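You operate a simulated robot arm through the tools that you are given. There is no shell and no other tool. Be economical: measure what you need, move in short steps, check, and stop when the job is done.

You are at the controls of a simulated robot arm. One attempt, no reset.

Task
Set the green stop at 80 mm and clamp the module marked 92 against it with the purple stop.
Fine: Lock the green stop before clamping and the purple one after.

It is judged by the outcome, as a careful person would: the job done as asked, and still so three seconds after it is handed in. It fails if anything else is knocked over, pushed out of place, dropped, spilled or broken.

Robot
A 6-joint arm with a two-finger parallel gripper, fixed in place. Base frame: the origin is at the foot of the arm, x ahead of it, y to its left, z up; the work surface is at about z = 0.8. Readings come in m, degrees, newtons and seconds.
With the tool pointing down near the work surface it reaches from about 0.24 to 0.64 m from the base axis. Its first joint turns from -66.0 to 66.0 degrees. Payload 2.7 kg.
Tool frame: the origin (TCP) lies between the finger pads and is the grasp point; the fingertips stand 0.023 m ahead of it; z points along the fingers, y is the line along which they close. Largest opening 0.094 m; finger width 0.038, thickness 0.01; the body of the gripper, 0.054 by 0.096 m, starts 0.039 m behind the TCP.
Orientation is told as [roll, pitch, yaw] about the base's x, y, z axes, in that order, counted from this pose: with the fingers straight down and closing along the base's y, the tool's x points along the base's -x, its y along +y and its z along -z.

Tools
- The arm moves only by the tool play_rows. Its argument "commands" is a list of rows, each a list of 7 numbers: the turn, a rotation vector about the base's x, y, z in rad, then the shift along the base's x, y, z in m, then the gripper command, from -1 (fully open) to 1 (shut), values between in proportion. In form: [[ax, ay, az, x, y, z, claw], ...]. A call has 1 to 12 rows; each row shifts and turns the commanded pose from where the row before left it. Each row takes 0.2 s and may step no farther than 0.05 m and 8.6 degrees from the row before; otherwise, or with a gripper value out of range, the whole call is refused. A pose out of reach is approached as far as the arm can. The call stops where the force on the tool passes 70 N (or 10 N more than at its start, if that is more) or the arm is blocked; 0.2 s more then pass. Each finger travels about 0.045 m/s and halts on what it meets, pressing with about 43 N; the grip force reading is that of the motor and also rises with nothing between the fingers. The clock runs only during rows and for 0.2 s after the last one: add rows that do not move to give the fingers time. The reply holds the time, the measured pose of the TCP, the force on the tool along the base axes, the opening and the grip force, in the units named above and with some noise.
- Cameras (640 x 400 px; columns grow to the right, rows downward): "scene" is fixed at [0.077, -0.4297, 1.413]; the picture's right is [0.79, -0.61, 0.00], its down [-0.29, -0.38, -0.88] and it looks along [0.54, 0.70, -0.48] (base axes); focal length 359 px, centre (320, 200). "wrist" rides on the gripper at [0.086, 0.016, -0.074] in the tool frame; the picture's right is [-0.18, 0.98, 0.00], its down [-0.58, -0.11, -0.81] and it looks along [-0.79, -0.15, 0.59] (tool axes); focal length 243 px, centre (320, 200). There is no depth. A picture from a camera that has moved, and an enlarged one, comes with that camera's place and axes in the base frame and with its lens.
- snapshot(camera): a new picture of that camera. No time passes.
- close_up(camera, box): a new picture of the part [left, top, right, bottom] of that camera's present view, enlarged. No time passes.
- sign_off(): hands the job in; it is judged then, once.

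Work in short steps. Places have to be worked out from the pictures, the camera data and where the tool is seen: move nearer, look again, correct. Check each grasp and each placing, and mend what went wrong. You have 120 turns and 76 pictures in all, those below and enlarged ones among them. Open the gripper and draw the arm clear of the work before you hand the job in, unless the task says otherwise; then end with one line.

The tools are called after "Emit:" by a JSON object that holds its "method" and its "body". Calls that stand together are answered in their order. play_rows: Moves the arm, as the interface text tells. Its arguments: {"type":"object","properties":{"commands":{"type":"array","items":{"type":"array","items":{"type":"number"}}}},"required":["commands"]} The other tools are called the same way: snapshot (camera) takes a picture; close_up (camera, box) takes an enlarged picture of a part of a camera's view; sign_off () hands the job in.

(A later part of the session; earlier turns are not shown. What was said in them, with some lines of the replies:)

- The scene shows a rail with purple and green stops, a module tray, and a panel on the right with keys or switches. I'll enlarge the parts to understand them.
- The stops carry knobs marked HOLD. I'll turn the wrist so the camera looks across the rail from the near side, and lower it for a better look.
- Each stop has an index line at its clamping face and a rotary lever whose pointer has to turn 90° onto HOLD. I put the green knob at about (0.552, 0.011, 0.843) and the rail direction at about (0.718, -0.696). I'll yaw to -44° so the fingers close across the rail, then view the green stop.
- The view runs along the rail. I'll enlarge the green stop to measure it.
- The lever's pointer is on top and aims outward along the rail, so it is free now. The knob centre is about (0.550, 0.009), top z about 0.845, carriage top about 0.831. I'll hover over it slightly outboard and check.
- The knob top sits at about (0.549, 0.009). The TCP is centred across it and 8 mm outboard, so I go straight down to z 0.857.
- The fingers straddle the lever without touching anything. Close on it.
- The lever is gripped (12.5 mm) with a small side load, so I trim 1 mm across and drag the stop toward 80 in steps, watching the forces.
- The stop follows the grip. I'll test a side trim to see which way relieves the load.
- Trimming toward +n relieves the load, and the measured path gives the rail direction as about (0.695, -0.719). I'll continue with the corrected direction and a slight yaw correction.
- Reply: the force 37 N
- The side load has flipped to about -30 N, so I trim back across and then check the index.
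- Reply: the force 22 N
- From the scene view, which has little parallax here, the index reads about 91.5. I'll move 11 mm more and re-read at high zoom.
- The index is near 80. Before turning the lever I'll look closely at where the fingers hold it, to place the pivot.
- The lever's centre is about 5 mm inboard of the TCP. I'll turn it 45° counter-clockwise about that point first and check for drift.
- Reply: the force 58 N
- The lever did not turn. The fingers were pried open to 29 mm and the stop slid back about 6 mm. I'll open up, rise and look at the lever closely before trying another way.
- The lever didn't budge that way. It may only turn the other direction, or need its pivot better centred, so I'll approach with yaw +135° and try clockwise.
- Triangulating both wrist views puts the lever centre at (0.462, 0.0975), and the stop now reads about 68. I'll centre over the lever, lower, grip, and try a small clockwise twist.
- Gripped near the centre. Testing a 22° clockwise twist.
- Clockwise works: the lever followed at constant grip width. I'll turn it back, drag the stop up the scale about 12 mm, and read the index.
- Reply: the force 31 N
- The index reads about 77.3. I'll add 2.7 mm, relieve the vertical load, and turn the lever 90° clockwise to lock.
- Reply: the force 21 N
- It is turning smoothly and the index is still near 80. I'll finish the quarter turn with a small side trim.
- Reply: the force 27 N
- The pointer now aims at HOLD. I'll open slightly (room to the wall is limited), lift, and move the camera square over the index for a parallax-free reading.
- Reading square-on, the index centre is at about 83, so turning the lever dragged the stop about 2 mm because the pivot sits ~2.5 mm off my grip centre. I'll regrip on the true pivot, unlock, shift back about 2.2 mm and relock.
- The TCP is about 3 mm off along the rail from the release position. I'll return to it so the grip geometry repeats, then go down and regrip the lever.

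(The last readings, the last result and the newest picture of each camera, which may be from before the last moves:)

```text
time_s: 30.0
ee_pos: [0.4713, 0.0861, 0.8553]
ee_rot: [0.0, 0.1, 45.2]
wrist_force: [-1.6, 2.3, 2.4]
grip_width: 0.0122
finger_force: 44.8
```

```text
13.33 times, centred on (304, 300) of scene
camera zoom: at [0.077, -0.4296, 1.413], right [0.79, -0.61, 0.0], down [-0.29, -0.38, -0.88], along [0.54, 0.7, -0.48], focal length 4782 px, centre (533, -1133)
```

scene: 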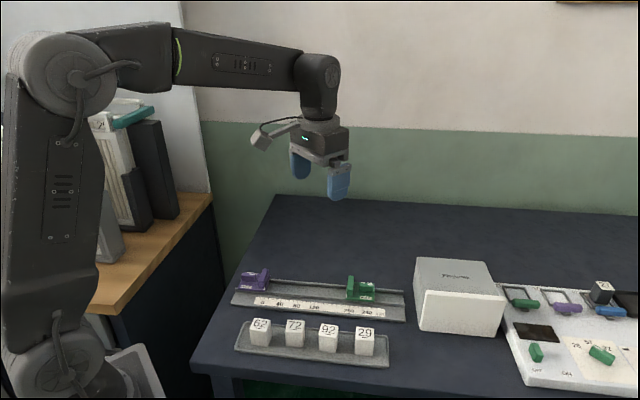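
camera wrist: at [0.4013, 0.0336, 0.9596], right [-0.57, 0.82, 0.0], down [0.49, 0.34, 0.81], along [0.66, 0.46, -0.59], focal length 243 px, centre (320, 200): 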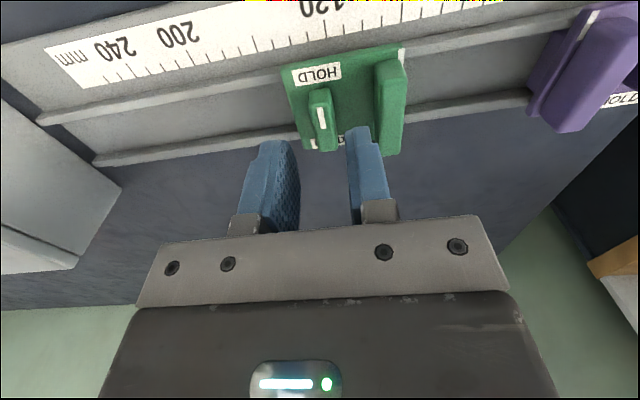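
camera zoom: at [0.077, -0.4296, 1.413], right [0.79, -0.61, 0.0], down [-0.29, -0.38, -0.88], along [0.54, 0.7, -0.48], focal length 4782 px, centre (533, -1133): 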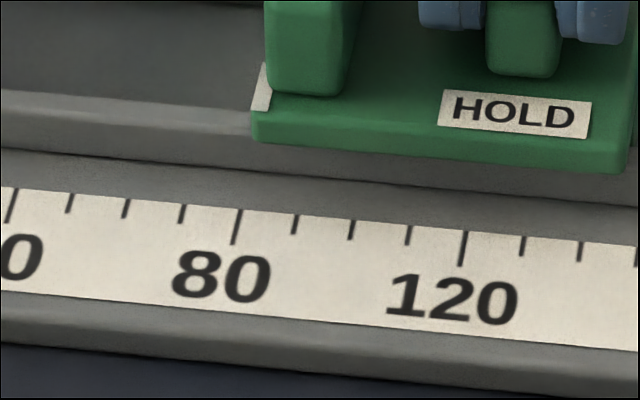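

Regripped with almost no load and no shift. I'll turn it back (unlock) by 90°, in one call.

Emit:
{"method": "play_rows", "body": {"commands": [[0, 0, 0.1305, 0, 0, 0, 1], [0, 0, 0.1305, 0, 0, 0, 1], [0, 0, 0.1305, 0, 0, 0, 1], [0, 0, 0.1305, 0, 0, 0, 1], [0, 0, 0.1305, 0, 0, 0, 1], [0, 0, 0.1305, 0, 0, 0, 1], [0, 0, 0.1305, 0, 0, 0, 1], [0, 0, 0.1305, 0, 0, 0, 1], [0, 0, 0.1305, 0, 0, 0, 1], [0, 0, 0.1305, 0, 0, 0, 1], [0, 0, 0.1305, 0, 0, 0, 1], [0, 0, 0.1305, 0, 0, 0, 1]]}}

Emit:
{"method": "close_up", "body": {"camera": "scene", "box": [280, 285, 328, 315]}}

```text
time_s: 32.6
ee_pos: [0.4717, 0.0867, 0.856]
ee_rot: [-0.2, 0.0, 134.9]
wrist_force: [9.3, 10.3, -4.5]
grip_width: 0.0123
finger_force: 45.1
```

```text
13.33 times, centred on (304, 300) of scene
camera zoom: at [0.0773, -0.4295, 1.4131], right [0.79, -0.61, 0.0], down [-0.29, -0.38, -0.88], along [0.54, 0.7, -0.48], focal length 4782 px, centre (533, -1133)
```

zoom: 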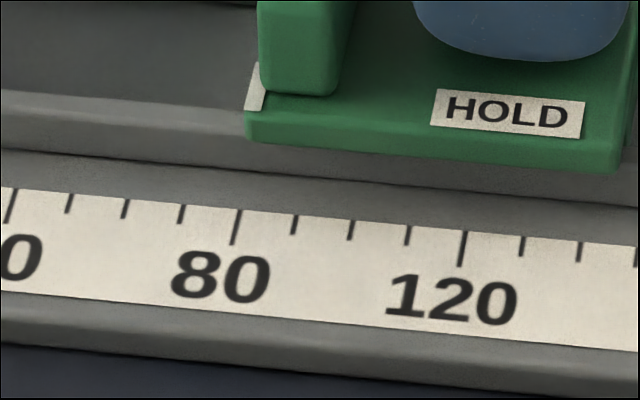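

The unlocking turn moved the index about -1.1 mm, which should reverse on relocking. I'll drag -2.2 mm and check.

Emit:
{"method": "play_rows", "body": {"commands": [[0, 0, 0, -0.0015, 0.0016, 0, 1], [0, 0, 0, 0, 0, 0, 1], [0, 0, 0, 0, 0, 0, 1]]}}

Emit:
{"method": "close_up", "body": {"camera": "scene", "box": [280, 285, 328, 315]}}

```text
time_s: 33.4
ee_pos: [0.4701, 0.0886, 0.8561]
ee_rot: [-0.1, 0.1, 134.9]
wrist_force: [11.8, 10.7, -3.6]
grip_width: 0.0123
finger_force: 45.4
```

```text
13.33 times, centred on (304, 300) of scene
camera zoom: at [0.0773, -0.4294, 1.4131], right [0.79, -0.61, 0.0], down [-0.29, -0.38, -0.88], along [0.54, 0.7, -0.48], focal length 4782 px, centre (533, -1133)
```

zoom: 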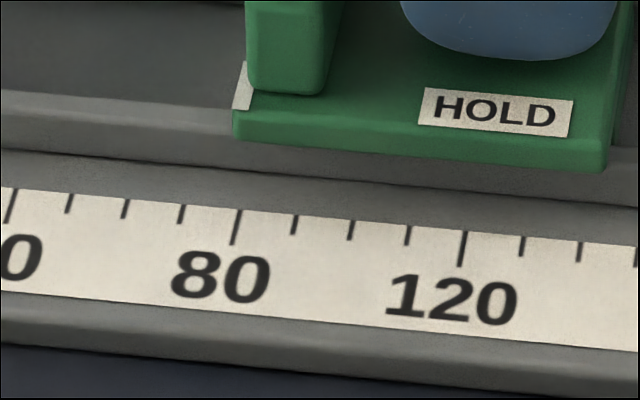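

On plan. Relock with a 90° clockwise turn.

Emit:
{"method": "play_rows", "body": {"commands": [[0, 0, -0.131, 0, 0, 0, 1], [0, 0, -0.131, 0, 0, 0, 1], [0, 0, -0.131, 0, 0, 0, 1], [0, 0, -0.131, 0, 0, 0, 1], [0, 0, -0.131, 0, 0, 0, 1], [0, 0, -0.131, 0, 0, 0, 1], [0, 0, -0.131, 0, 0, 0, 1], [0, 0, -0.131, 0, 0, 0, 1], [0, 0, -0.131, 0, 0, 0, 1], [0, 0, -0.131, 0, 0, 0, 1], [0, 0, -0.131, 0, 0, 0, 1], [0, 0, -0.131, 0, 0, 0, 1]]}}

Emit:
{"method": "close_up", "body": {"camera": "scene", "box": [280, 285, 328, 315]}}

```text
time_s: 36.0
ee_pos: [0.4684, 0.0887, 0.8552]
ee_rot: [0.1, -0.1, 44.7]
wrist_force: [3.3, 3.1, 2.3]
grip_width: 0.0124
finger_force: 45.3
```

```text
13.33 times, centred on (304, 300) of scene
camera zoom: at [0.077, -0.4296, 1.413], right [0.79, -0.61, 0.0], down [-0.29, -0.38, -0.88], along [0.54, 0.7, -0.48], focal length 4782 px, centre (533, -1133)
```

zoom: 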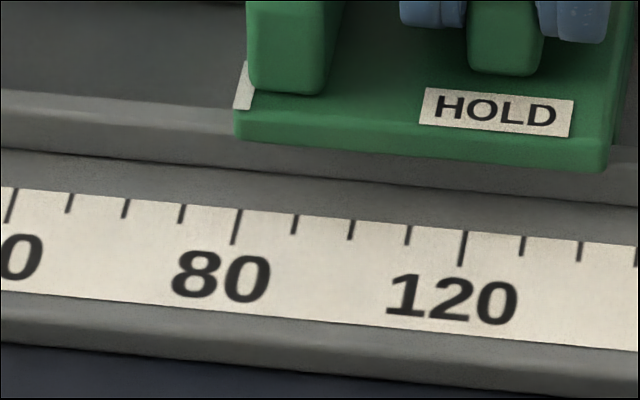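

The index stayed put this time. I'll release, lift, and read it square-on again.

Emit:
{"method": "play_rows", "body": {"commands": [[0, 0, 0, 0, 0, 0, 0.42], [0, 0, 0, 0, 0, 0, 0.42], [0, 0, 0, 0, 0, 0.02, 0.42], [0, 0, 0, 0, 0, 0.03, 0.42], [0, 0, 0, -0.0108, 0.011, 0.03, 0], [0, 0, 0, -0.0108, 0.011, 0, -0.5], [0, 0, 0, -0.012, -0.012, 0, -1], [0, 0, 0, -0.012, -0.012, 0, -1]]}}

Emit:
{"method": "close_up", "body": {"camera": "wrist", "box": [280, 30, 408, 110]}}

```text
time_s: 37.8
ee_pos: [0.4223, 0.0858, 0.9356]
ee_rot: [0.0, 0.1, 44.7]
wrist_force: [-0.3, -0.6, 0.3]
grip_width: 0.0942
finger_force: 0.2
```

```text
5.00 times, centred on (344, 70) of wrist
camera zoom: at [0.3516, 0.0361, 1.009], right [-0.56, 0.83, 0.0], down [0.49, 0.33, 0.81], along [0.67, 0.45, -0.59], focal length 1213 px, centre (200, 850)
```

zoom: 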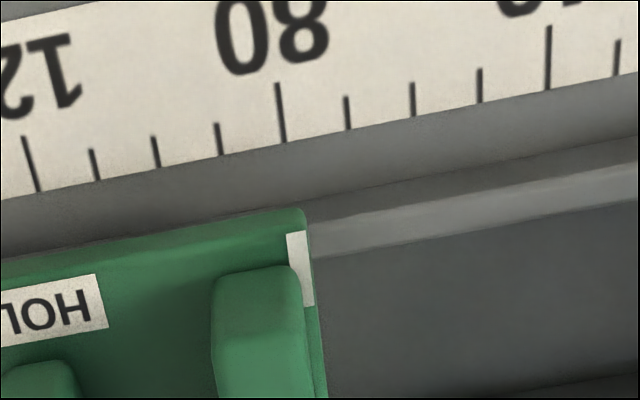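

The index reads 79.5–80 and the lever is at HOLD, so green is set. Next is module 92 at about (0.40, -0.04). I'll turn to -45° and view it from the low side of the rail.

Emit:
{"method": "play_rows", "body": {"commands": [[0, 0, -0.1424, 0, 0, 0.015, -1], [0, 0, -0.1424, 0, 0, 0.015, -1], [0, 0, -0.1424, -0.007, -0.009, 0, -1], [0, 0, -0.1424, -0.007, -0.009, 0, -1], [0, 0, -0.1424, -0.007, -0.009, 0, -1], [0, 0, -0.1424, -0.007, -0.009, 0, -1], [0, 0, -0.1424, -0.007, -0.009, 0, -1], [0, 0, -0.1424, -0.007, -0.009, 0, -1], [0, 0, -0.1424, -0.007, -0.009, 0, -1], [0, 0, -0.1424, -0.007, -0.009, 0, -1], [0, 0, -0.1424, -0.007, -0.009, 0, -1]]}}

Emit:
{"method": "snapshot", "body": {"camera": "wrist"}}

```text
time_s: 40.2
ee_pos: [0.3611, 0.0061, 0.9658]
ee_rot: [-0.1, -0.1, -45.2]
wrist_force: [0.0, -0.6, -0.6]
grip_width: 0.0939
finger_force: 0.1
```

```text
28 pictures are left
camera wrist: at [0.3128, 0.0778, 1.0398], right [0.83, 0.56, 0.0], down [0.33, -0.49, 0.81], along [0.45, -0.67, -0.59], focal length 243 px, centre (320, 200)
```

wrist: 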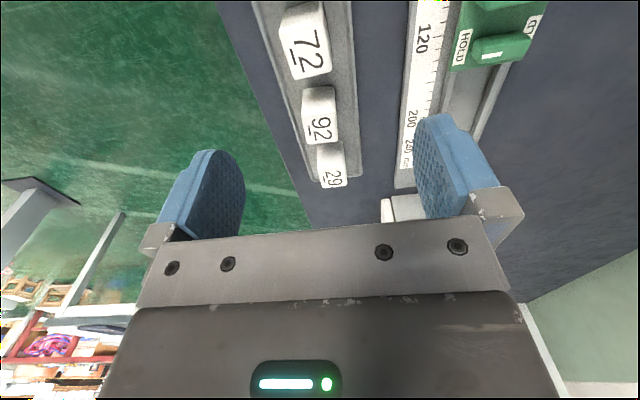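

Module 92 is at about (0.398, -0.043). I'll move over it and look again before lowering.

Emit:
{"method": "play_rows", "body": {"commands": [[0, 0, 0, 0.012, -0.016, -0.01, -1], [0, 0, 0, 0.012, -0.016, -0.01, -1], [0, 0, 0, 0.013, -0.017, -0.015, -1], [0, 0, 0, 0, 0, 0, -1]]}}

Emit:
{"method": "snapshot", "body": {"camera": "wrist"}}

Emit:
{"method": "close_up", "body": {"camera": "scene", "box": [248, 270, 408, 370]}}

```text
time_s: 41.2
ee_pos: [0.3987, -0.0435, 0.9292]
ee_rot: [-0.1, -0.1, -45.1]
wrist_force: [-0.9, 0.0, 0.6]
grip_width: 0.0938
finger_force: 0.0
```

```text
27 pictures are left
camera wrist: at [0.3496, 0.0271, 1.0044], right [0.83, 0.56, 0.0], down [0.33, -0.49, 0.81], along [0.46, -0.67, -0.59], focal length 243 px, centre (320, 200)
```

wrist: 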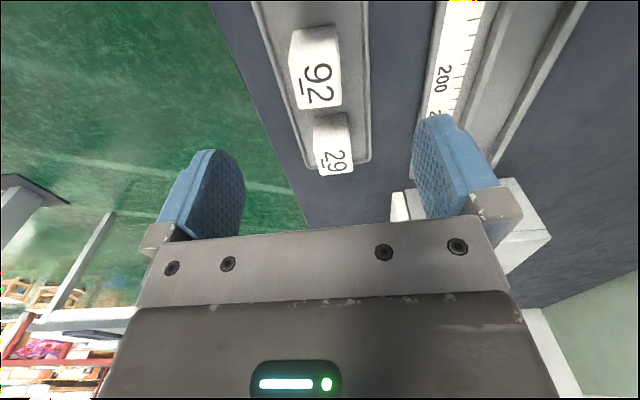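

```text
4.00 times, centred on (328, 320) of scene
camera zoom: at [0.077, -0.4297, 1.413], right [0.79, -0.61, 0.0], down [-0.29, -0.38, -0.88], along [0.54, 0.7, -0.48], focal length 1435 px, centre (288, -280)
```

zoom: 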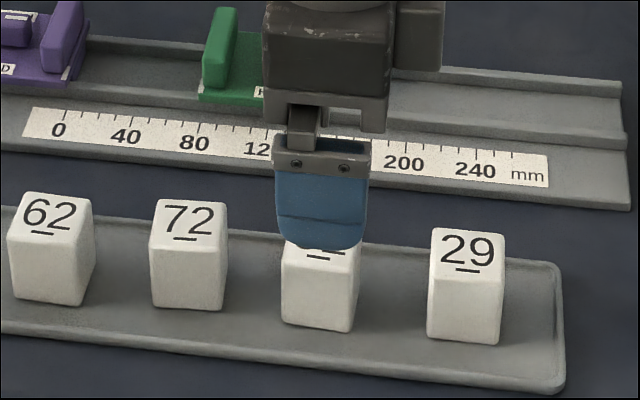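

The module is about 30 mm wide with its top near z 0.845. I'll lower to z 0.853 so the tips grip the upper ~12–14 mm and will clear the rail lips later, then close.

Emit:
{"method": "play_rows", "body": {"commands": [[0, 0, 0, -0.0016, 0.002, -0.02, -0.6], [0, 0, 0, 0, 0, -0.02, -0.6], [0, 0, 0, 0, 0, -0.02, -0.6], [0, 0, 0, 0, 0, -0.0165, -0.6], [0, 0, 0, 0, 0, 0, 0], [0, 0, 0, 0, 0, 0, 1], [0, 0, 0, 0, 0, 0, 1], [0, 0, 0, 0, 0, 0, 1]]}}

Emit:
{"method": "snapshot", "body": {"camera": "wrist"}}

Emit:
{"method": "close_up", "body": {"camera": "scene", "box": [268, 290, 396, 370]}}

```text
time_s: 43.0
ee_pos: [0.3962, -0.0416, 0.8545]
ee_rot: [0.0, 0.0, -45.0]
wrist_force: [-0.1, -0.9, 0.1]
grip_width: 0.0312
finger_force: 43.0
```

```text
25 pictures are left
camera wrist: at [0.3476, 0.0306, 0.9288], right [0.83, 0.56, 0.0], down [0.33, -0.49, 0.81], along [0.46, -0.67, -0.59], focal length 243 px, centre (320, 200)
```

wrist: 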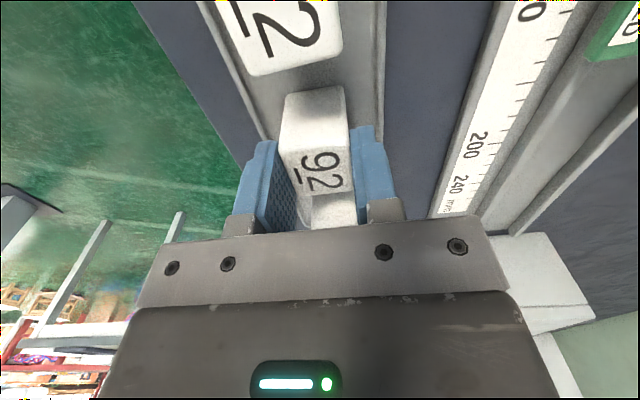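

```text
5.00 times, centred on (332, 330) of scene
camera zoom: at [0.077, -0.4297, 1.413], right [0.79, -0.61, 0.0], down [-0.29, -0.38, -0.88], along [0.54, 0.7, -0.48], focal length 1793 px, centre (260, -450)
```

zoom: 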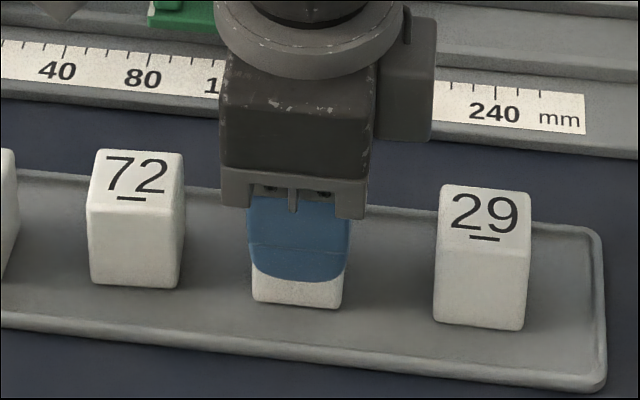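

Gripped at 31 mm. I'll lift clear, carry it over the rail gap just on the low side of the green face (target TCP about (0.425, 0.135)), and check from above.

Emit:
{"method": "play_rows", "body": {"commands": [[0, 0, 0, 0, 0, 0.02, 1], [0, 0, 0, 0, 0, 0.03, 1], [0, 0, 0, 0, 0, 0.03, 1], [0, 0, 0, 0.0048, 0.0294, 0, 1], [0, 0, 0, 0.0048, 0.0294, 0, 1], [0, 0, 0, 0.0048, 0.0294, 0, 1], [0, 0, 0, 0.0048, 0.0294, 0, 1], [0, 0, 0, 0.0048, 0.0294, 0, 1], [0, 0, 0, 0.0048, 0.0294, 0, 1], [0, 0, 0, 0, 0, -0.01, 1], [0, 0, 0, 0, 0, 0, 1]]}}

Emit:
{"method": "snapshot", "body": {"camera": "wrist"}}

Emit:
{"method": "close_up", "body": {"camera": "scene", "box": [230, 240, 358, 320]}}

```text
time_s: 45.4
ee_pos: [0.4242, 0.1343, 0.9239]
ee_rot: [0.0, 0.0, -45.0]
wrist_force: [0.0, 0.2, -0.9]
grip_width: 0.0313
finger_force: 43.0
```

```text
23 pictures are left
camera wrist: at [0.3764, 0.2065, 0.9988], right [0.83, 0.56, 0.0], down [0.33, -0.49, 0.81], along [0.46, -0.67, -0.59], focal length 243 px, centre (320, 200)
```

wrist: 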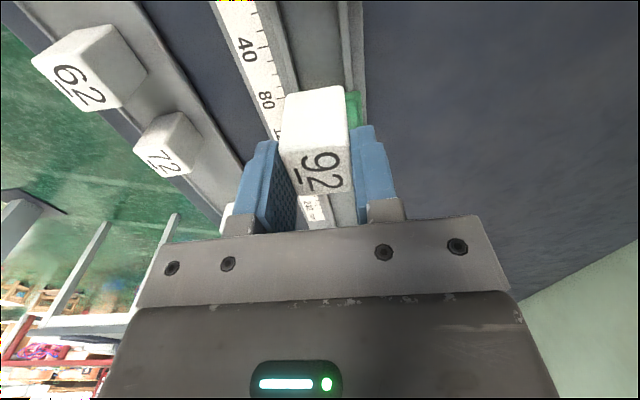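

```text
5.00 times, centred on (294, 280) of scene
camera zoom: at [0.077, -0.4297, 1.413], right [0.79, -0.61, 0.0], down [-0.29, -0.38, -0.88], along [0.54, 0.7, -0.48], focal length 1793 px, centre (450, -200)
```

zoom: 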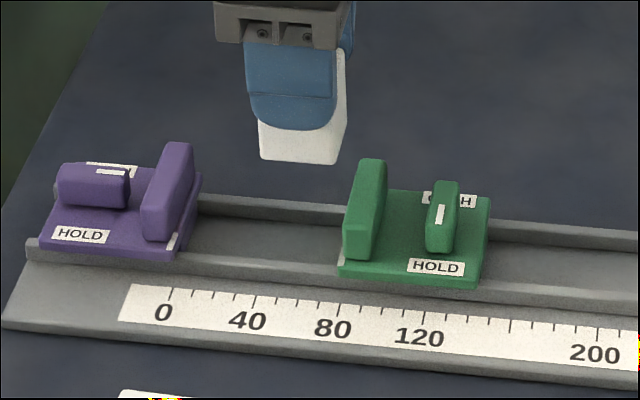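

The module would sit at about s 44–78, too close to the green face. I'll shift 5 mm toward the low side and lower most of the way.

Emit:
{"method": "play_rows", "body": {"commands": [[0, 0, 0, -0.003, 0.0041, 0, 1], [0, 0, 0, 0, 0, -0.02, 1], [0, 0, 0, 0, 0, -0.02, 1], [0, 0, 0, 0, 0, -0.014, 1], [0, 0, 0, 0, 0, 0, 1]]}}

Emit:
{"method": "close_up", "body": {"camera": "scene", "box": [230, 250, 342, 320]}}

Emit:
{"method": "snapshot", "body": {"camera": "wrist"}}

```text
time_s: 46.6
ee_pos: [0.4221, 0.1391, 0.8688]
ee_rot: [-0.1, 0.1, -45.0]
wrist_force: [0.6, -0.3, -0.7]
grip_width: 0.0311
finger_force: 42.6
```

```text
5.71 times, centred on (286, 285) of scene
camera zoom: at [0.077, -0.4297, 1.413], right [0.79, -0.61, 0.0], down [-0.29, -0.38, -0.88], along [0.54, 0.7, -0.48], focal length 2049 px, centre (514, -286)
```

zoom: 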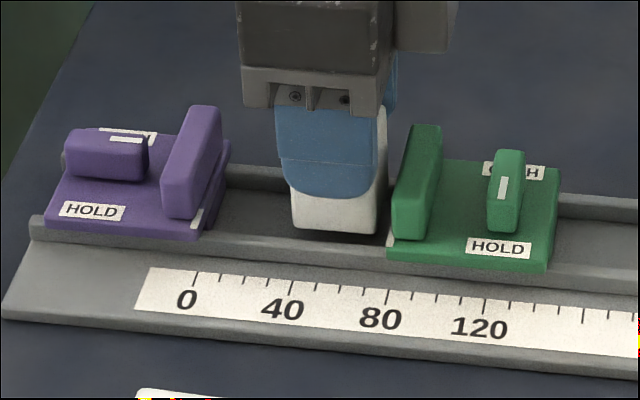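

```text
20 pictures are left
camera wrist: at [0.3737, 0.211, 0.9427], right [0.83, 0.56, 0.0], down [0.33, -0.49, 0.81], along [0.46, -0.67, -0.59], focal length 243 px, centre (320, 200)
```

wrist: 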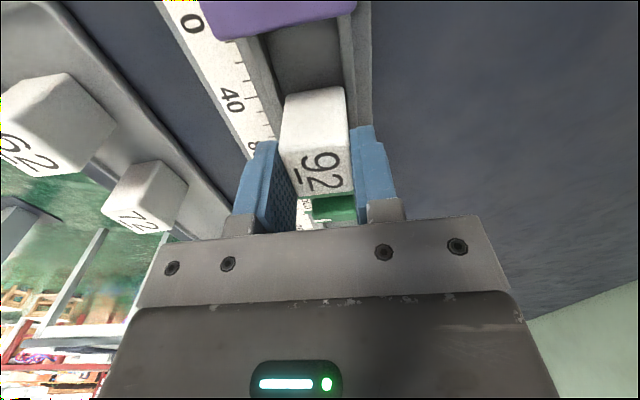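

There's clearance on both sides. I'll lower in small steps and watch for contact.

Emit:
{"method": "play_rows", "body": {"commands": [[0, 0, 0, 0, 0, -0.004, 1], [0, 0, 0, 0, 0, -0.004, 1], [0, 0, 0, 0, 0, 0, 1]]}}

Emit:
{"method": "close_up", "body": {"camera": "scene", "box": [254, 270, 318, 310]}}

```text
time_s: 47.4
ee_pos: [0.4211, 0.1389, 0.8616]
ee_rot: [0.0, 0.1, -45.0]
wrist_force: [-1.0, -1.5, 0.7]
grip_width: 0.0311
finger_force: 42.3
```

```text
10.00 times, centred on (286, 290) of scene
camera zoom: at [0.077, -0.4297, 1.413], right [0.79, -0.61, 0.0], down [-0.29, -0.38, -0.88], along [0.54, 0.7, -0.48], focal length 3586 px, centre (660, -700)
```

zoom: 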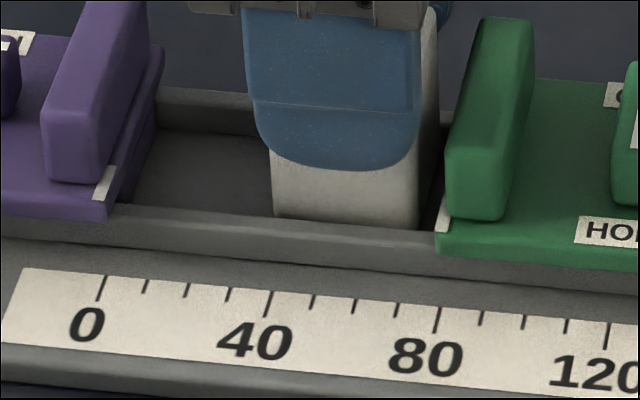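

Emit:
{"method": "play_rows", "body": {"commands": [[0, 0, 0, 0, 0, -0.002, 1], [0, 0, 0, 0, 0, -0.002, 1], [0, 0, 0, 0, 0, 0, 1]]}}

```text
time_s: 48.2
ee_pos: [0.4216, 0.1401, 0.8594]
ee_rot: [0.1, 0.0, -45.0]
wrist_force: [-2.5, -1.5, 6.2]
grip_width: 0.0313
finger_force: 43.0
```

Light contact (6 N). I'll release gently, rise a little and inspect.

Emit:
{"method": "play_rows", "body": {"commands": [[0, 0, 0, 0, 0, 0, 0.2], [0, 0, 0, 0, 0, 0, -0.2], [0, 0, 0, 0, 0, 0, -0.2], [0, 0, 0, 0, 0, 0.02, -0.2], [0, 0, 0, 0, 0, 0.03, -0.5], [0, 0, 0, 0, 0, 0.03, -1], [0, 0, 0, 0, 0, 0, -1]]}}

Emit:
{"method": "close_up", "body": {"camera": "scene", "box": [230, 250, 342, 320]}}

Emit:
{"method": "snapshot", "body": {"camera": "wrist"}}

```text
time_s: 49.8
ee_pos: [0.4226, 0.1392, 0.9382]
ee_rot: [0.1, 0.0, -45.0]
wrist_force: [0.8, 0.0, 0.3]
grip_width: 0.0938
finger_force: 0.1
```

```text
5.71 times, centred on (286, 285) of scene
camera zoom: at [0.077, -0.4297, 1.413], right [0.79, -0.61, 0.0], down [-0.29, -0.38, -0.88], along [0.54, 0.7, -0.48], focal length 2049 px, centre (514, -286)
```

zoom: 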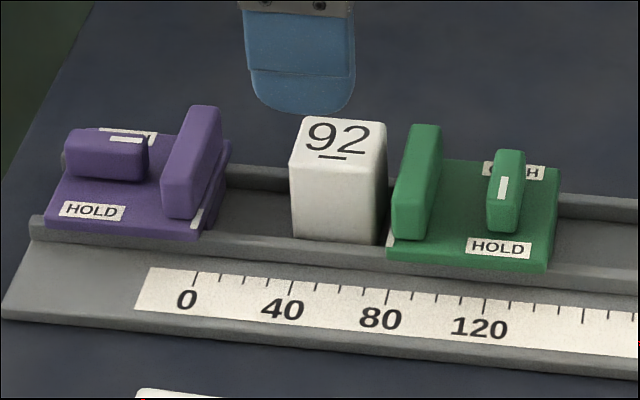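

```text
17 pictures are left
camera wrist: at [0.3736, 0.2115, 1.0114], right [0.83, 0.56, 0.0], down [0.33, -0.49, 0.81], along [0.46, -0.67, -0.59], focal length 243 px, centre (320, 200)
```

wrist: 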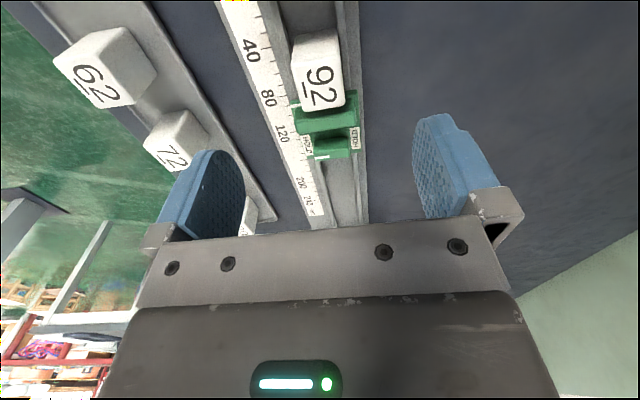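

Module 92 stands in the rail with a small gap to green. Now I'll go to the purple stop, rotating to yaw 135° (the orientation from which clockwise worked).

Emit:
{"method": "play_rows", "body": {"commands": [[0, 0, 0.1428, 0, 0, 0.01, -1], [0, 0, 0.1428, 0, 0, 0.01, -1], [0, 0, 0.1428, 0, 0, 0.01, -1], [0, 0, 0.1428, 0, 0, 0, -1], [0, 0, 0.1428, 0, 0, 0, -1], [0, 0, 0.1428, 0, 0, 0, -1], [0, 0, 0.1428, 0, 0, 0, -1], [0, 0, 0.1428, 0, 0, 0, -1], [0, 0, 0.1428, 0, 0, 0, -1], [0, 0, 0.1428, 0, 0, 0, -1], [0, 0, 0.1428, 0, 0, 0, -1]]}}

Emit:
{"method": "play_rows", "body": {"commands": [[0, 0, 0.1428, -0.005, 0.005, 0, -0.3], [0, 0, 0.1428, -0.005, 0.005, 0, -0.3], [0, 0, 0.1428, -0.005, 0.005, 0, -0.3], [0, 0, 0.1428, -0.005, 0.005, 0, -0.3], [0, 0, 0.1428, -0.005, 0.005, 0, -0.3], [0, 0, 0.1428, -0.005, 0.005, 0, -0.3], [0, 0, 0.1428, -0.005, 0.005, 0, -0.3], [0, 0, 0.1428, -0.005, 0.005, 0, -0.3], [0, 0, 0.1428, -0.005, 0.005, 0, -0.3], [0, 0, 0.1428, -0.005, 0.005, 0, -0.3], [0, 0, 0.1428, -0.005, 0.005, 0, -0.3]]}}

Emit:
{"method": "snapshot", "body": {"camera": "wrist"}}

```text
time_s: 52.2
ee_pos: [0.422, 0.1392, 0.9678]
ee_rot: [0.0, 0.0, 45.2]
wrist_force: [0.0, -1.0, 0.1]
grip_width: 0.0938
finger_force: 0.1
```

```text
time_s: 54.6
ee_pos: [0.3648, 0.1951, 0.9682]
ee_rot: [0.0, 0.0, 135.1]
wrist_force: [0.7, 0.5, 0.0]
grip_width: 0.0611
finger_force: 0.0
```

```text
16 pictures are left
camera wrist: at [0.4178, 0.1211, 1.042], right [-0.82, -0.57, 0.0], down [-0.34, 0.49, 0.81], along [-0.46, 0.66, -0.59], focal length 243 px, centre (320, 200)
```

wrist: 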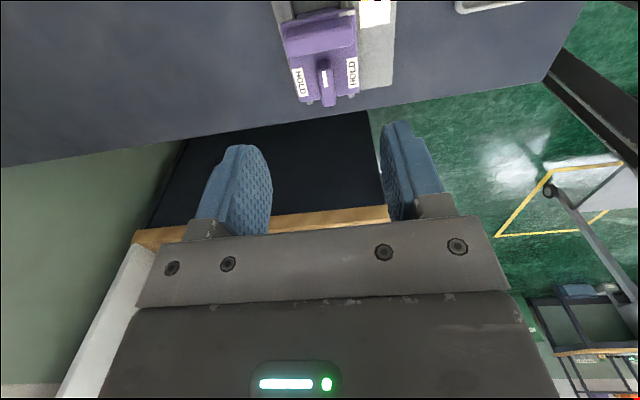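

The purple lever's centre is near s = -42 and on the rail axis. I'll centre over it, descend, and grip.

Emit:
{"method": "play_rows", "body": {"commands": [[0, 0, 0, -0.0097, 0.0098, 0, -0.3], [0, 0, 0, 0, 0, -0.04, -0.3], [0, 0, 0, 0, 0, -0.04, -0.3], [0, 0, 0, 0, 0, -0.02, -0.3], [0, 0, 0, 0, 0, -0.012, -0.3], [0, 0, 0, 0, 0, 0, 0.3], [0, 0, 0, 0, 0, 0, 1], [0, 0, 0, 0, 0, 0, 1], [0, 0, 0, 0, 0, 0, 1], [0, 0, 0, 0, 0, 0, 1]]}}

Emit:
{"method": "close_up", "body": {"camera": "scene", "box": [222, 260, 302, 310]}}

```text
time_s: 56.8
ee_pos: [0.3555, 0.202, 0.8573]
ee_rot: [0.4, -0.1, 134.9]
wrist_force: [-12.6, -11.4, 3.5]
grip_width: 0.0124
finger_force: 45.4
```

```text
8.00 times, centred on (262, 285) of scene
camera zoom: at [0.0767, -0.43, 1.4129], right [0.79, -0.61, 0.0], down [-0.29, -0.38, -0.88], along [0.54, 0.7, -0.48], focal length 2869 px, centre (784, -480)
```

zoom: 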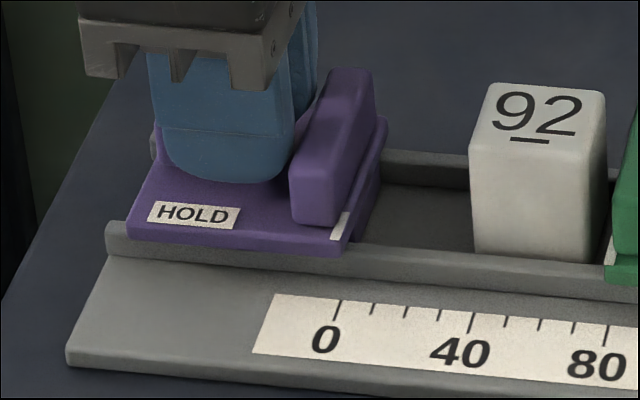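

Gripped. I'll trim sideways and drag it 20 mm up the scale, away from the rail end.

Emit:
{"method": "play_rows", "body": {"commands": [[0, 0, 0, -0.001, -0.001, 0, 1], [0, 0, 0, 0.0047, -0.0048, 0, 1], [0, 0, 0, 0.0047, -0.0048, 0, 1], [0, 0, 0, 0.0046, -0.0047, 0, 1], [0, 0, 0, 0, 0, 0, 1]]}}

Emit:
{"method": "close_up", "body": {"camera": "scene", "box": [230, 270, 310, 320]}}

```text
time_s: 58.0
ee_pos: [0.371, 0.1873, 0.8578]
ee_rot: [0.1, 0.0, 134.9]
wrist_force: [-11.8, -11.7, 13.6]
grip_width: 0.0124
finger_force: 44.8
```

```text
8.00 times, centred on (270, 295) of scene
camera zoom: at [0.0766, -0.43, 1.4129], right [0.79, -0.61, 0.0], down [-0.29, -0.38, -0.88], along [0.54, 0.7, -0.48], focal length 2869 px, centre (720, -560)
```

zoom: 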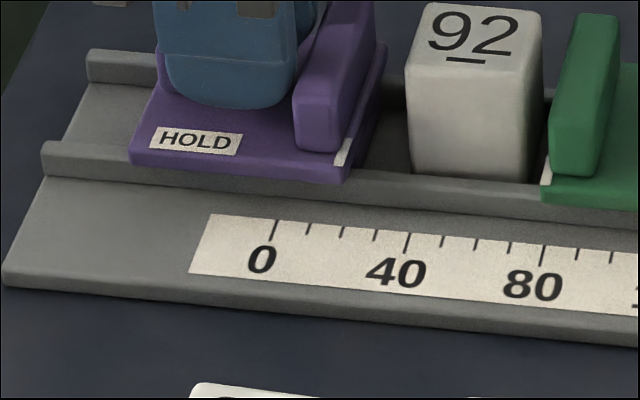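

It slides freely. Now a test turn of the purple lever, 90° clockwise, to find its direction and pivot before clamping.

Emit:
{"method": "play_rows", "body": {"commands": [[0, 0, -0.131, -0.0008, -0.0008, 0, 1], [0, 0, -0.131, 0, 0, 0, 1], [0, 0, -0.131, 0, 0, 0, 1]]}}

Emit:
{"method": "close_up", "body": {"camera": "scene", "box": [230, 270, 310, 320]}}

```text
time_s: 58.8
ee_pos: [0.3694, 0.1858, 0.8555]
ee_rot: [0.2, -0.1, 112.4]
wrist_force: [-13.7, -13.8, 14.8]
grip_width: 0.0125
finger_force: 44.9
```

```text
8.00 times, centred on (270, 295) of scene
camera zoom: at [0.0765, -0.4301, 1.4129], right [0.79, -0.61, 0.0], down [-0.29, -0.38, -0.88], along [0.54, 0.7, -0.48], focal length 2869 px, centre (720, -560)
```

zoom: 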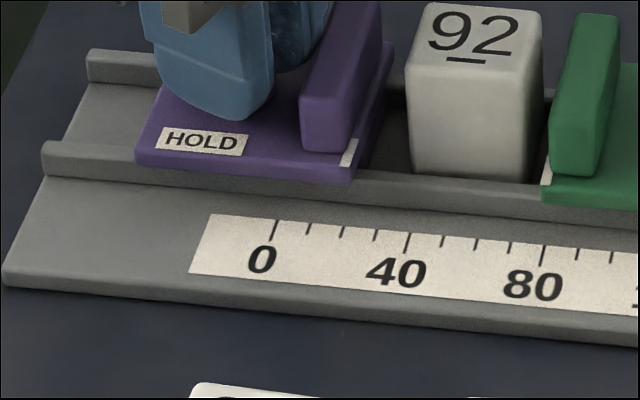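

Clockwise works here too. The residual force suggests the pivot lies about 5 mm outboard of my grip. I'll turn back about that pivot and drag up 11 mm toward the module.

Emit:
{"method": "play_rows", "body": {"commands": [[0, 0, 0.131, 0.00054, 0.00035, 0, 1], [0, 0, 0.131, 0.00054, 0.00035, 0, 1], [0, 0, 0.131, 0.00054, 0.00035, 0, 1], [0, 0, 0, 0.0026, -0.0026, 0, 1], [0, 0, 0, 0.0026, -0.0026, 0, 1], [0, 0, 0, 0.0026, -0.0026, 0, 1], [0, 0, 0, 0, 0, 0, 1]]}}

Emit:
{"method": "close_up", "body": {"camera": "scene", "box": [238, 270, 318, 320]}}

```text
time_s: 60.4
ee_pos: [0.3787, 0.1802, 0.8558]
ee_rot: [0.1, 0.0, 135.0]
wrist_force: [-10.3, -10.4, 4.3]
grip_width: 0.0124
finger_force: 44.7
```

```text
8.00 times, centred on (278, 295) of scene
camera zoom: at [0.0767, -0.4299, 1.4129], right [0.79, -0.61, 0.0], down [-0.29, -0.38, -0.88], along [0.54, 0.7, -0.48], focal length 2869 px, centre (656, -560)
```

zoom: 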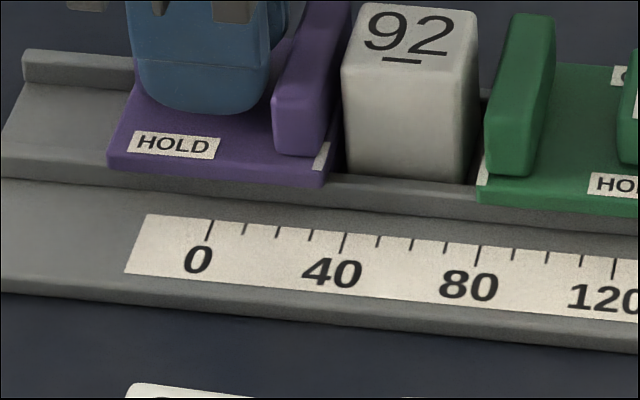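

About 5 mm to the module plus ~3 mm to green. I'll continue in small steps, watching the along-rail force.

Emit:
{"method": "play_rows", "body": {"commands": [[0, 0, 0, 0.0007, -0.0013, 0, 1], [0, 0, 0, 0.001, -0.001, 0, 1], [0, 0, 0, 0.001, -0.001, 0, 1], [0, 0, 0, 0.001, -0.001, 0, 1], [0, 0, 0, 0.001, -0.001, 0, 1], [0, 0, 0, 0, 0, 0, 1]]}}

Emit:
{"method": "play_rows", "body": {"commands": [[0, 0, 0, 0.0007, -0.0007, 0, 1], [0, 0, 0, 0, 0, 0, 1]]}}

Emit:
{"method": "close_up", "body": {"camera": "scene", "box": [246, 270, 326, 320]}}

```text
time_s: 61.8
ee_pos: [0.3818, 0.175, 0.8561]
ee_rot: [0.1, 0.0, 135.1]
wrist_force: [-2.1, -0.5, -14.6]
grip_width: 0.0121
finger_force: 45.1
```

```text
time_s: 62.4
ee_pos: [0.3849, 0.1742, 0.8562]
ee_rot: [0.1, 0.0, 135.0]
wrist_force: [-3.3, -2.9, -16.2]
grip_width: 0.0124
finger_force: 44.9
```

```text
8.00 times, centred on (286, 295) of scene
camera zoom: at [0.0771, -0.4297, 1.413], right [0.79, -0.61, 0.0], down [-0.29, -0.38, -0.88], along [0.54, 0.7, -0.48], focal length 2869 px, centre (592, -560)
```

zoom: 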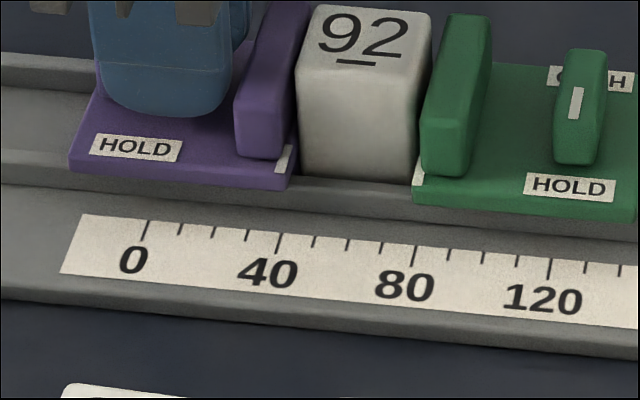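

Nearly closed up. A few more 0.7 mm steps.

Emit:
{"method": "play_rows", "body": {"commands": [[0, 0, 0, 0.0005, -0.0005, 0, 1], [0, 0, 0, 0.0005, -0.0005, 0, 1], [0, 0, 0, 0.0005, -0.0005, 0, 1], [0, 0, 0, 0, 0, 0, 1]]}}

Emit:
{"method": "play_rows", "body": {"commands": [[0, 0, 0, 0.0005, -0.0005, 0, 1], [0, 0, 0, 0.0005, -0.0005, 0, 1], [0, 0, 0, 0, 0, 0, 1]]}}

Emit:
{"method": "close_up", "body": {"camera": "scene", "box": [262, 275, 326, 315]}}

```text
time_s: 63.4
ee_pos: [0.3852, 0.1752, 0.8554]
ee_rot: [0.1, -0.1, 135.0]
wrist_force: [-18.0, 7.7, -7.1]
grip_width: 0.0124
finger_force: 44.8
```

```text
time_s: 64.2
ee_pos: [0.386, 0.1743, 0.8567]
ee_rot: [0.0, -0.1, 134.9]
wrist_force: [-26.5, 18.8, 0.9]
grip_width: 0.0125
finger_force: 45.4
```

```text
10.00 times, centred on (294, 295) of scene
camera zoom: at [0.0764, -0.4292, 1.4132], right [0.79, -0.61, 0.0], down [-0.29, -0.38, -0.88], along [0.54, 0.7, -0.48], focal length 3586 px, centre (580, -750)
```

zoom: 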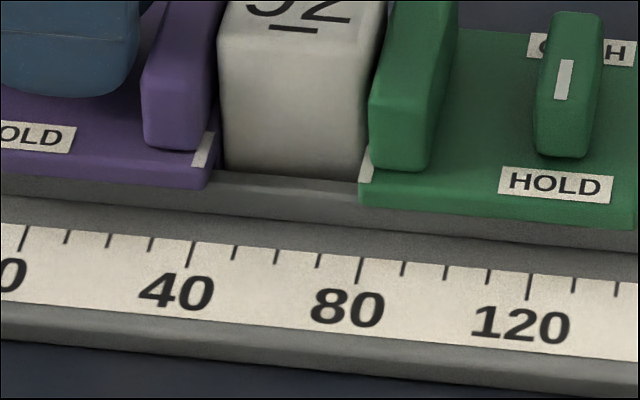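

The module is clamped with about 32 N along the rail. Now I'll lock purple, turning clockwise in stages about the estimated pivot and watching the force.

Emit:
{"method": "play_rows", "body": {"commands": [[0, 0, -0.1309, -0.00056, -0.00032, 0, 1], [0, 0, -0.1309, -0.00056, -0.00032, 0, 1], [0, 0, -0.1309, -0.00056, -0.00032, 0, 1], [0, 0, -0.1309, -0.00056, -0.00032, 0, 1]]}}

```text
time_s: 65.2
ee_pos: [0.3802, 0.172, 0.8554]
ee_rot: [0.2, 0.1, 105.0]
wrist_force: [-29.1, 14.7, 3.3]
grip_width: 0.0123
finger_force: 45.2
```

The push is still 31 N with a small side load. Next stage.

Emit:
{"method": "play_rows", "body": {"commands": [[0, 0, -0.1309, -0.00073, -0.00016, 0, 1], [0, 0, -0.1309, -0.00073, -0.00016, 0, 1], [0, 0, -0.1309, -0.00073, -0.00016, 0, 1], [0, 0, -0.1309, -0.00073, -0.00016, 0, 1]]}}

```text
time_s: 66.2
ee_pos: [0.3777, 0.1718, 0.857]
ee_rot: [0.3, 0.0, 74.9]
wrist_force: [-38.6, 17.7, 10.3]
grip_width: 0.0123
finger_force: 44.7
```

Emit:
{"method": "play_rows", "body": {"commands": [[0, 0, -0.1309, -0.00065, 0.00024, 0, 1], [0, 0, -0.1309, -0.00065, 0.00024, 0, 1], [0, 0, -0.1309, -0.00065, 0.00024, 0, 1], [0, 0, -0.1309, -0.00065, 0.00024, 0, 1], [0, 0, 0, 0, 0, 0, 1]]}}

Emit:
{"method": "close_up", "body": {"camera": "scene", "box": [238, 265, 334, 325]}}

```text
time_s: 67.4
ee_pos: [0.3757, 0.1724, 0.8561]
ee_rot: [0.3, 0.2, 44.9]
wrist_force: [-42.5, 22.0, 16.8]
grip_width: 0.0123
finger_force: 44.9
```

```text
6.67 times, centred on (286, 295) of scene
camera zoom: at [0.0758, -0.4293, 1.4132], right [0.79, -0.61, 0.0], down [-0.29, -0.38, -0.88], along [0.54, 0.7, -0.48], focal length 2391 px, centre (547, -433)
```

zoom: 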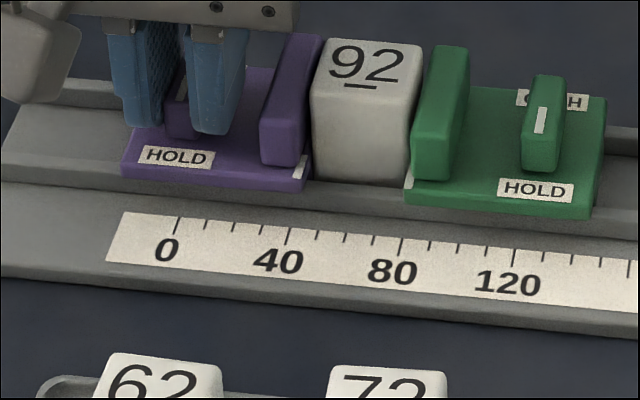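

The purple lever is crosswise. Before opening I'll relax the arm's push so it doesn't spring forward.

Emit:
{"method": "play_rows", "body": {"commands": [[0, 0, 0, -0.0014, 0.0005, 0, 1], [0, 0, 0, -0.0014, 0.0005, 0, 1], [0, 0, 0, 0, 0, 0, 1]]}}

```text
time_s: 68.2
ee_pos: [0.3756, 0.1737, 0.8565]
ee_rot: [0.0, -0.1, 45.1]
wrist_force: [-16.1, 17.5, 7.0]
grip_width: 0.0126
finger_force: 45.0
```

Emit:
{"method": "play_rows", "body": {"commands": [[0, 0, 0, -0.001, 0.001, 0, 1], [0, 0, 0, -0.001, 0.001, 0, 1], [0, 0, 0, 0, 0, 0, 1]]}}

```text
time_s: 69.0
ee_pos: [0.3744, 0.1721, 0.857]
ee_rot: [-0.1, -0.1, 44.9]
wrist_force: [11.3, -9.7, -12.2]
grip_width: 0.0124
finger_force: 45.2
```

Slightly over-relaxed. I'll nudge back, open, lift and withdraw to look.

Emit:
{"method": "play_rows", "body": {"commands": [[0, 0, 0, 0.0008, -0.0008, 0, 1], [0, 0, 0, 0, 0, 0, 0.42], [0, 0, 0, 0, 0, 0, 0.42], [0, 0, 0, 0, 0, 0, 0.42], [0, 0, 0, 0, 0, 0.02, 0.42], [0, 0, 0, 0, 0, 0.03, 0.42], [0, 0, 0, 0, 0, 0.03, 0.2], [0, 0, 0, 0, -0.012, 0.01, -0.5], [0, 0, 0, 0, -0.012, 0, -1], [0, 0, 0, 0, -0.012, 0, -1]]}}

Emit:
{"method": "close_up", "body": {"camera": "scene", "box": [238, 265, 334, 325]}}

Emit:
{"method": "snapshot", "body": {"camera": "wrist"}}

```text
time_s: 71.2
ee_pos: [0.3753, 0.1378, 0.9465]
ee_rot: [0.0, 0.0, 44.9]
wrist_force: [0.6, -0.5, 0.0]
grip_width: 0.0942
finger_force: 0.0
```

```text
6.67 times, centred on (286, 295) of scene
camera zoom: at [0.077, -0.4297, 1.413], right [0.79, -0.61, 0.0], down [-0.29, -0.38, -0.88], along [0.54, 0.7, -0.48], focal length 2391 px, centre (547, -433)
```

zoom: 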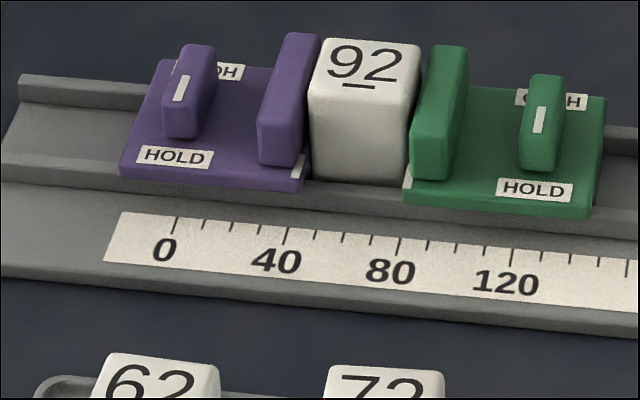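

```text
7 pictures are left
camera wrist: at [0.304, 0.0873, 1.0202], right [-0.56, 0.83, 0.0], down [0.49, 0.33, 0.81], along [0.67, 0.46, -0.59], focal length 243 px, centre (320, 200)
```

wrist: 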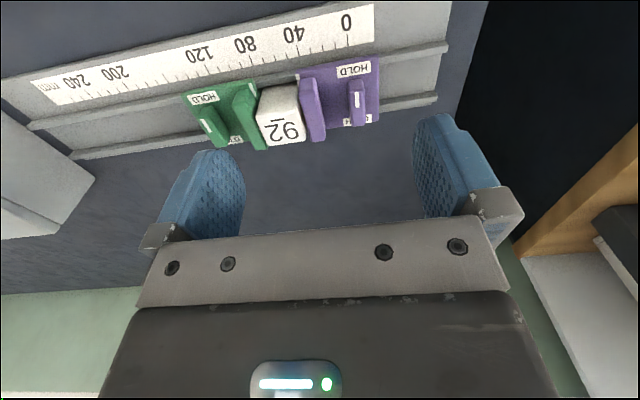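

Both levers point at HOLD. I'll move the camera square over the module and green face for a final check of the index and contact.

Emit:
{"method": "play_rows", "body": {"commands": [[0, 0, 0, 0.016, -0.017, 0, -1], [0, 0, 0, 0.016, -0.017, 0, -1], [0, 0, 0, 0.016, -0.017, 0, -1], [0, 0, 0, 0, 0, 0, -1]]}}

Emit:
{"method": "close_up", "body": {"camera": "wrist", "box": [280, 20, 440, 120]}}

```text
time_s: 72.2
ee_pos: [0.4254, 0.0861, 0.9469]
ee_rot: [0.0, 0.0, 45.1]
wrist_force: [0.7, -0.7, 0.3]
grip_width: 0.0941
finger_force: 0.2
```

```text
4.00 times, centred on (360, 70) of wrist
camera zoom: at [0.3536, 0.0354, 1.0203], right [-0.56, 0.83, 0.0], down [0.49, 0.33, 0.81], along [0.67, 0.46, -0.59], focal length 970 px, centre (160, 720)
```

zoom: 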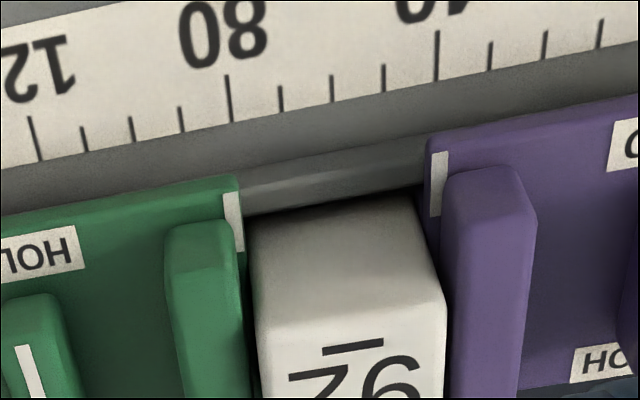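

Emit:
{"method": "close_up", "body": {"camera": "scene", "box": [280, 285, 328, 315]}}

```text
13.33 times, centred on (304, 300) of scene
camera zoom: at [0.077, -0.4297, 1.413], right [0.79, -0.61, 0.0], down [-0.29, -0.38, -0.88], along [0.54, 0.7, -0.48], focal length 4782 px, centre (533, -1133)
```

zoom: 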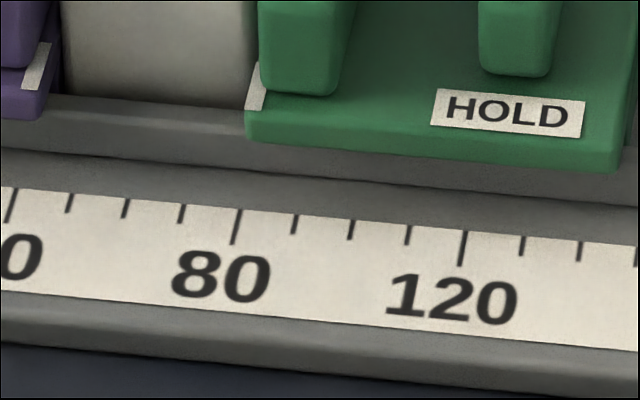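

Green's face edge is at about 80.1 (strip centre ~81.5). I'll take a very close look at the contact lines between the module and both stops.

Emit:
{"method": "close_up", "body": {"camera": "scene", "box": [278, 268, 310, 298]}}

Emit:
{"method": "close_up", "body": {"camera": "wrist", "box": [320, 50, 416, 120]}}

```text
13.33 times, centred on (294, 283) of scene
camera zoom: at [0.077, -0.4297, 1.413], right [0.79, -0.61, 0.0], down [-0.29, -0.38, -0.88], along [0.54, 0.7, -0.48], focal length 4782 px, centre (667, -907)
```

zoom: 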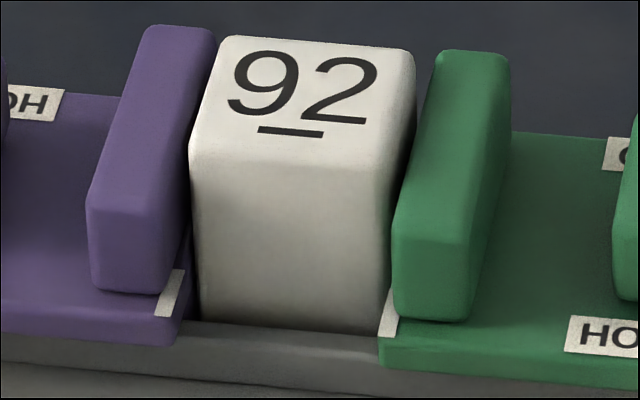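

```text
5.71 times, centred on (368, 85) of wrist
camera zoom: at [0.3536, 0.0354, 1.0203], right [-0.56, 0.83, 0.0], down [0.49, 0.33, 0.81], along [0.67, 0.46, -0.59], focal length 1386 px, centre (46, 857)
```

zoom: 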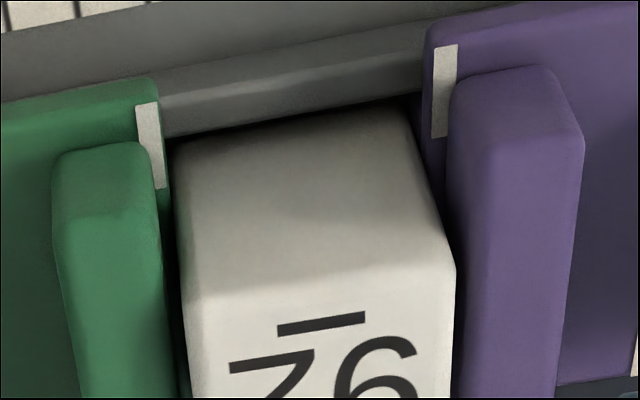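

The module is seated between both stops' faces, both levers are on HOLD, and the other modules are untouched. I'll withdraw the arm upward and take a last overall picture.

Emit:
{"method": "play_rows", "body": {"commands": [[0, 0, 0, 0, 0, 0.04, -1], [0, 0, 0, 0, 0, 0.04, -1], [0, 0, 0, 0, -0.01, 0.04, -1], [0, 0, 0, 0, -0.01, 0.04, -1], [0, 0, 0, 0, 0, 0, -1]]}}

Emit:
{"method": "snapshot", "body": {"camera": "scene"}}

```text
time_s: 73.4
ee_pos: [0.4231, 0.0648, 1.1069]
ee_rot: [0.0, -0.1, 45.1]
wrist_force: [0.3, -0.1, 0.5]
grip_width: 0.0938
finger_force: 0.1
```

```text
2 pictures are left
```

scene: 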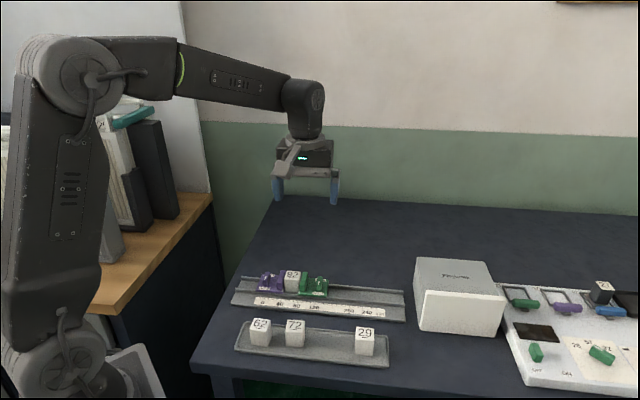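

The arm is clear, everything else is in place, and the clamp is holding. I'm handing it in.

Emit:
{"method": "sign_off", "body": {}}

```text
The job is handed in.
```

Module 92 is clamped between the two stops, with green locked before clamping and purple locked after, but green slipped about 2 mm under the clamping push: its front edge now reads about 80 mm and the centre of its white index mark about 81.5 mm.
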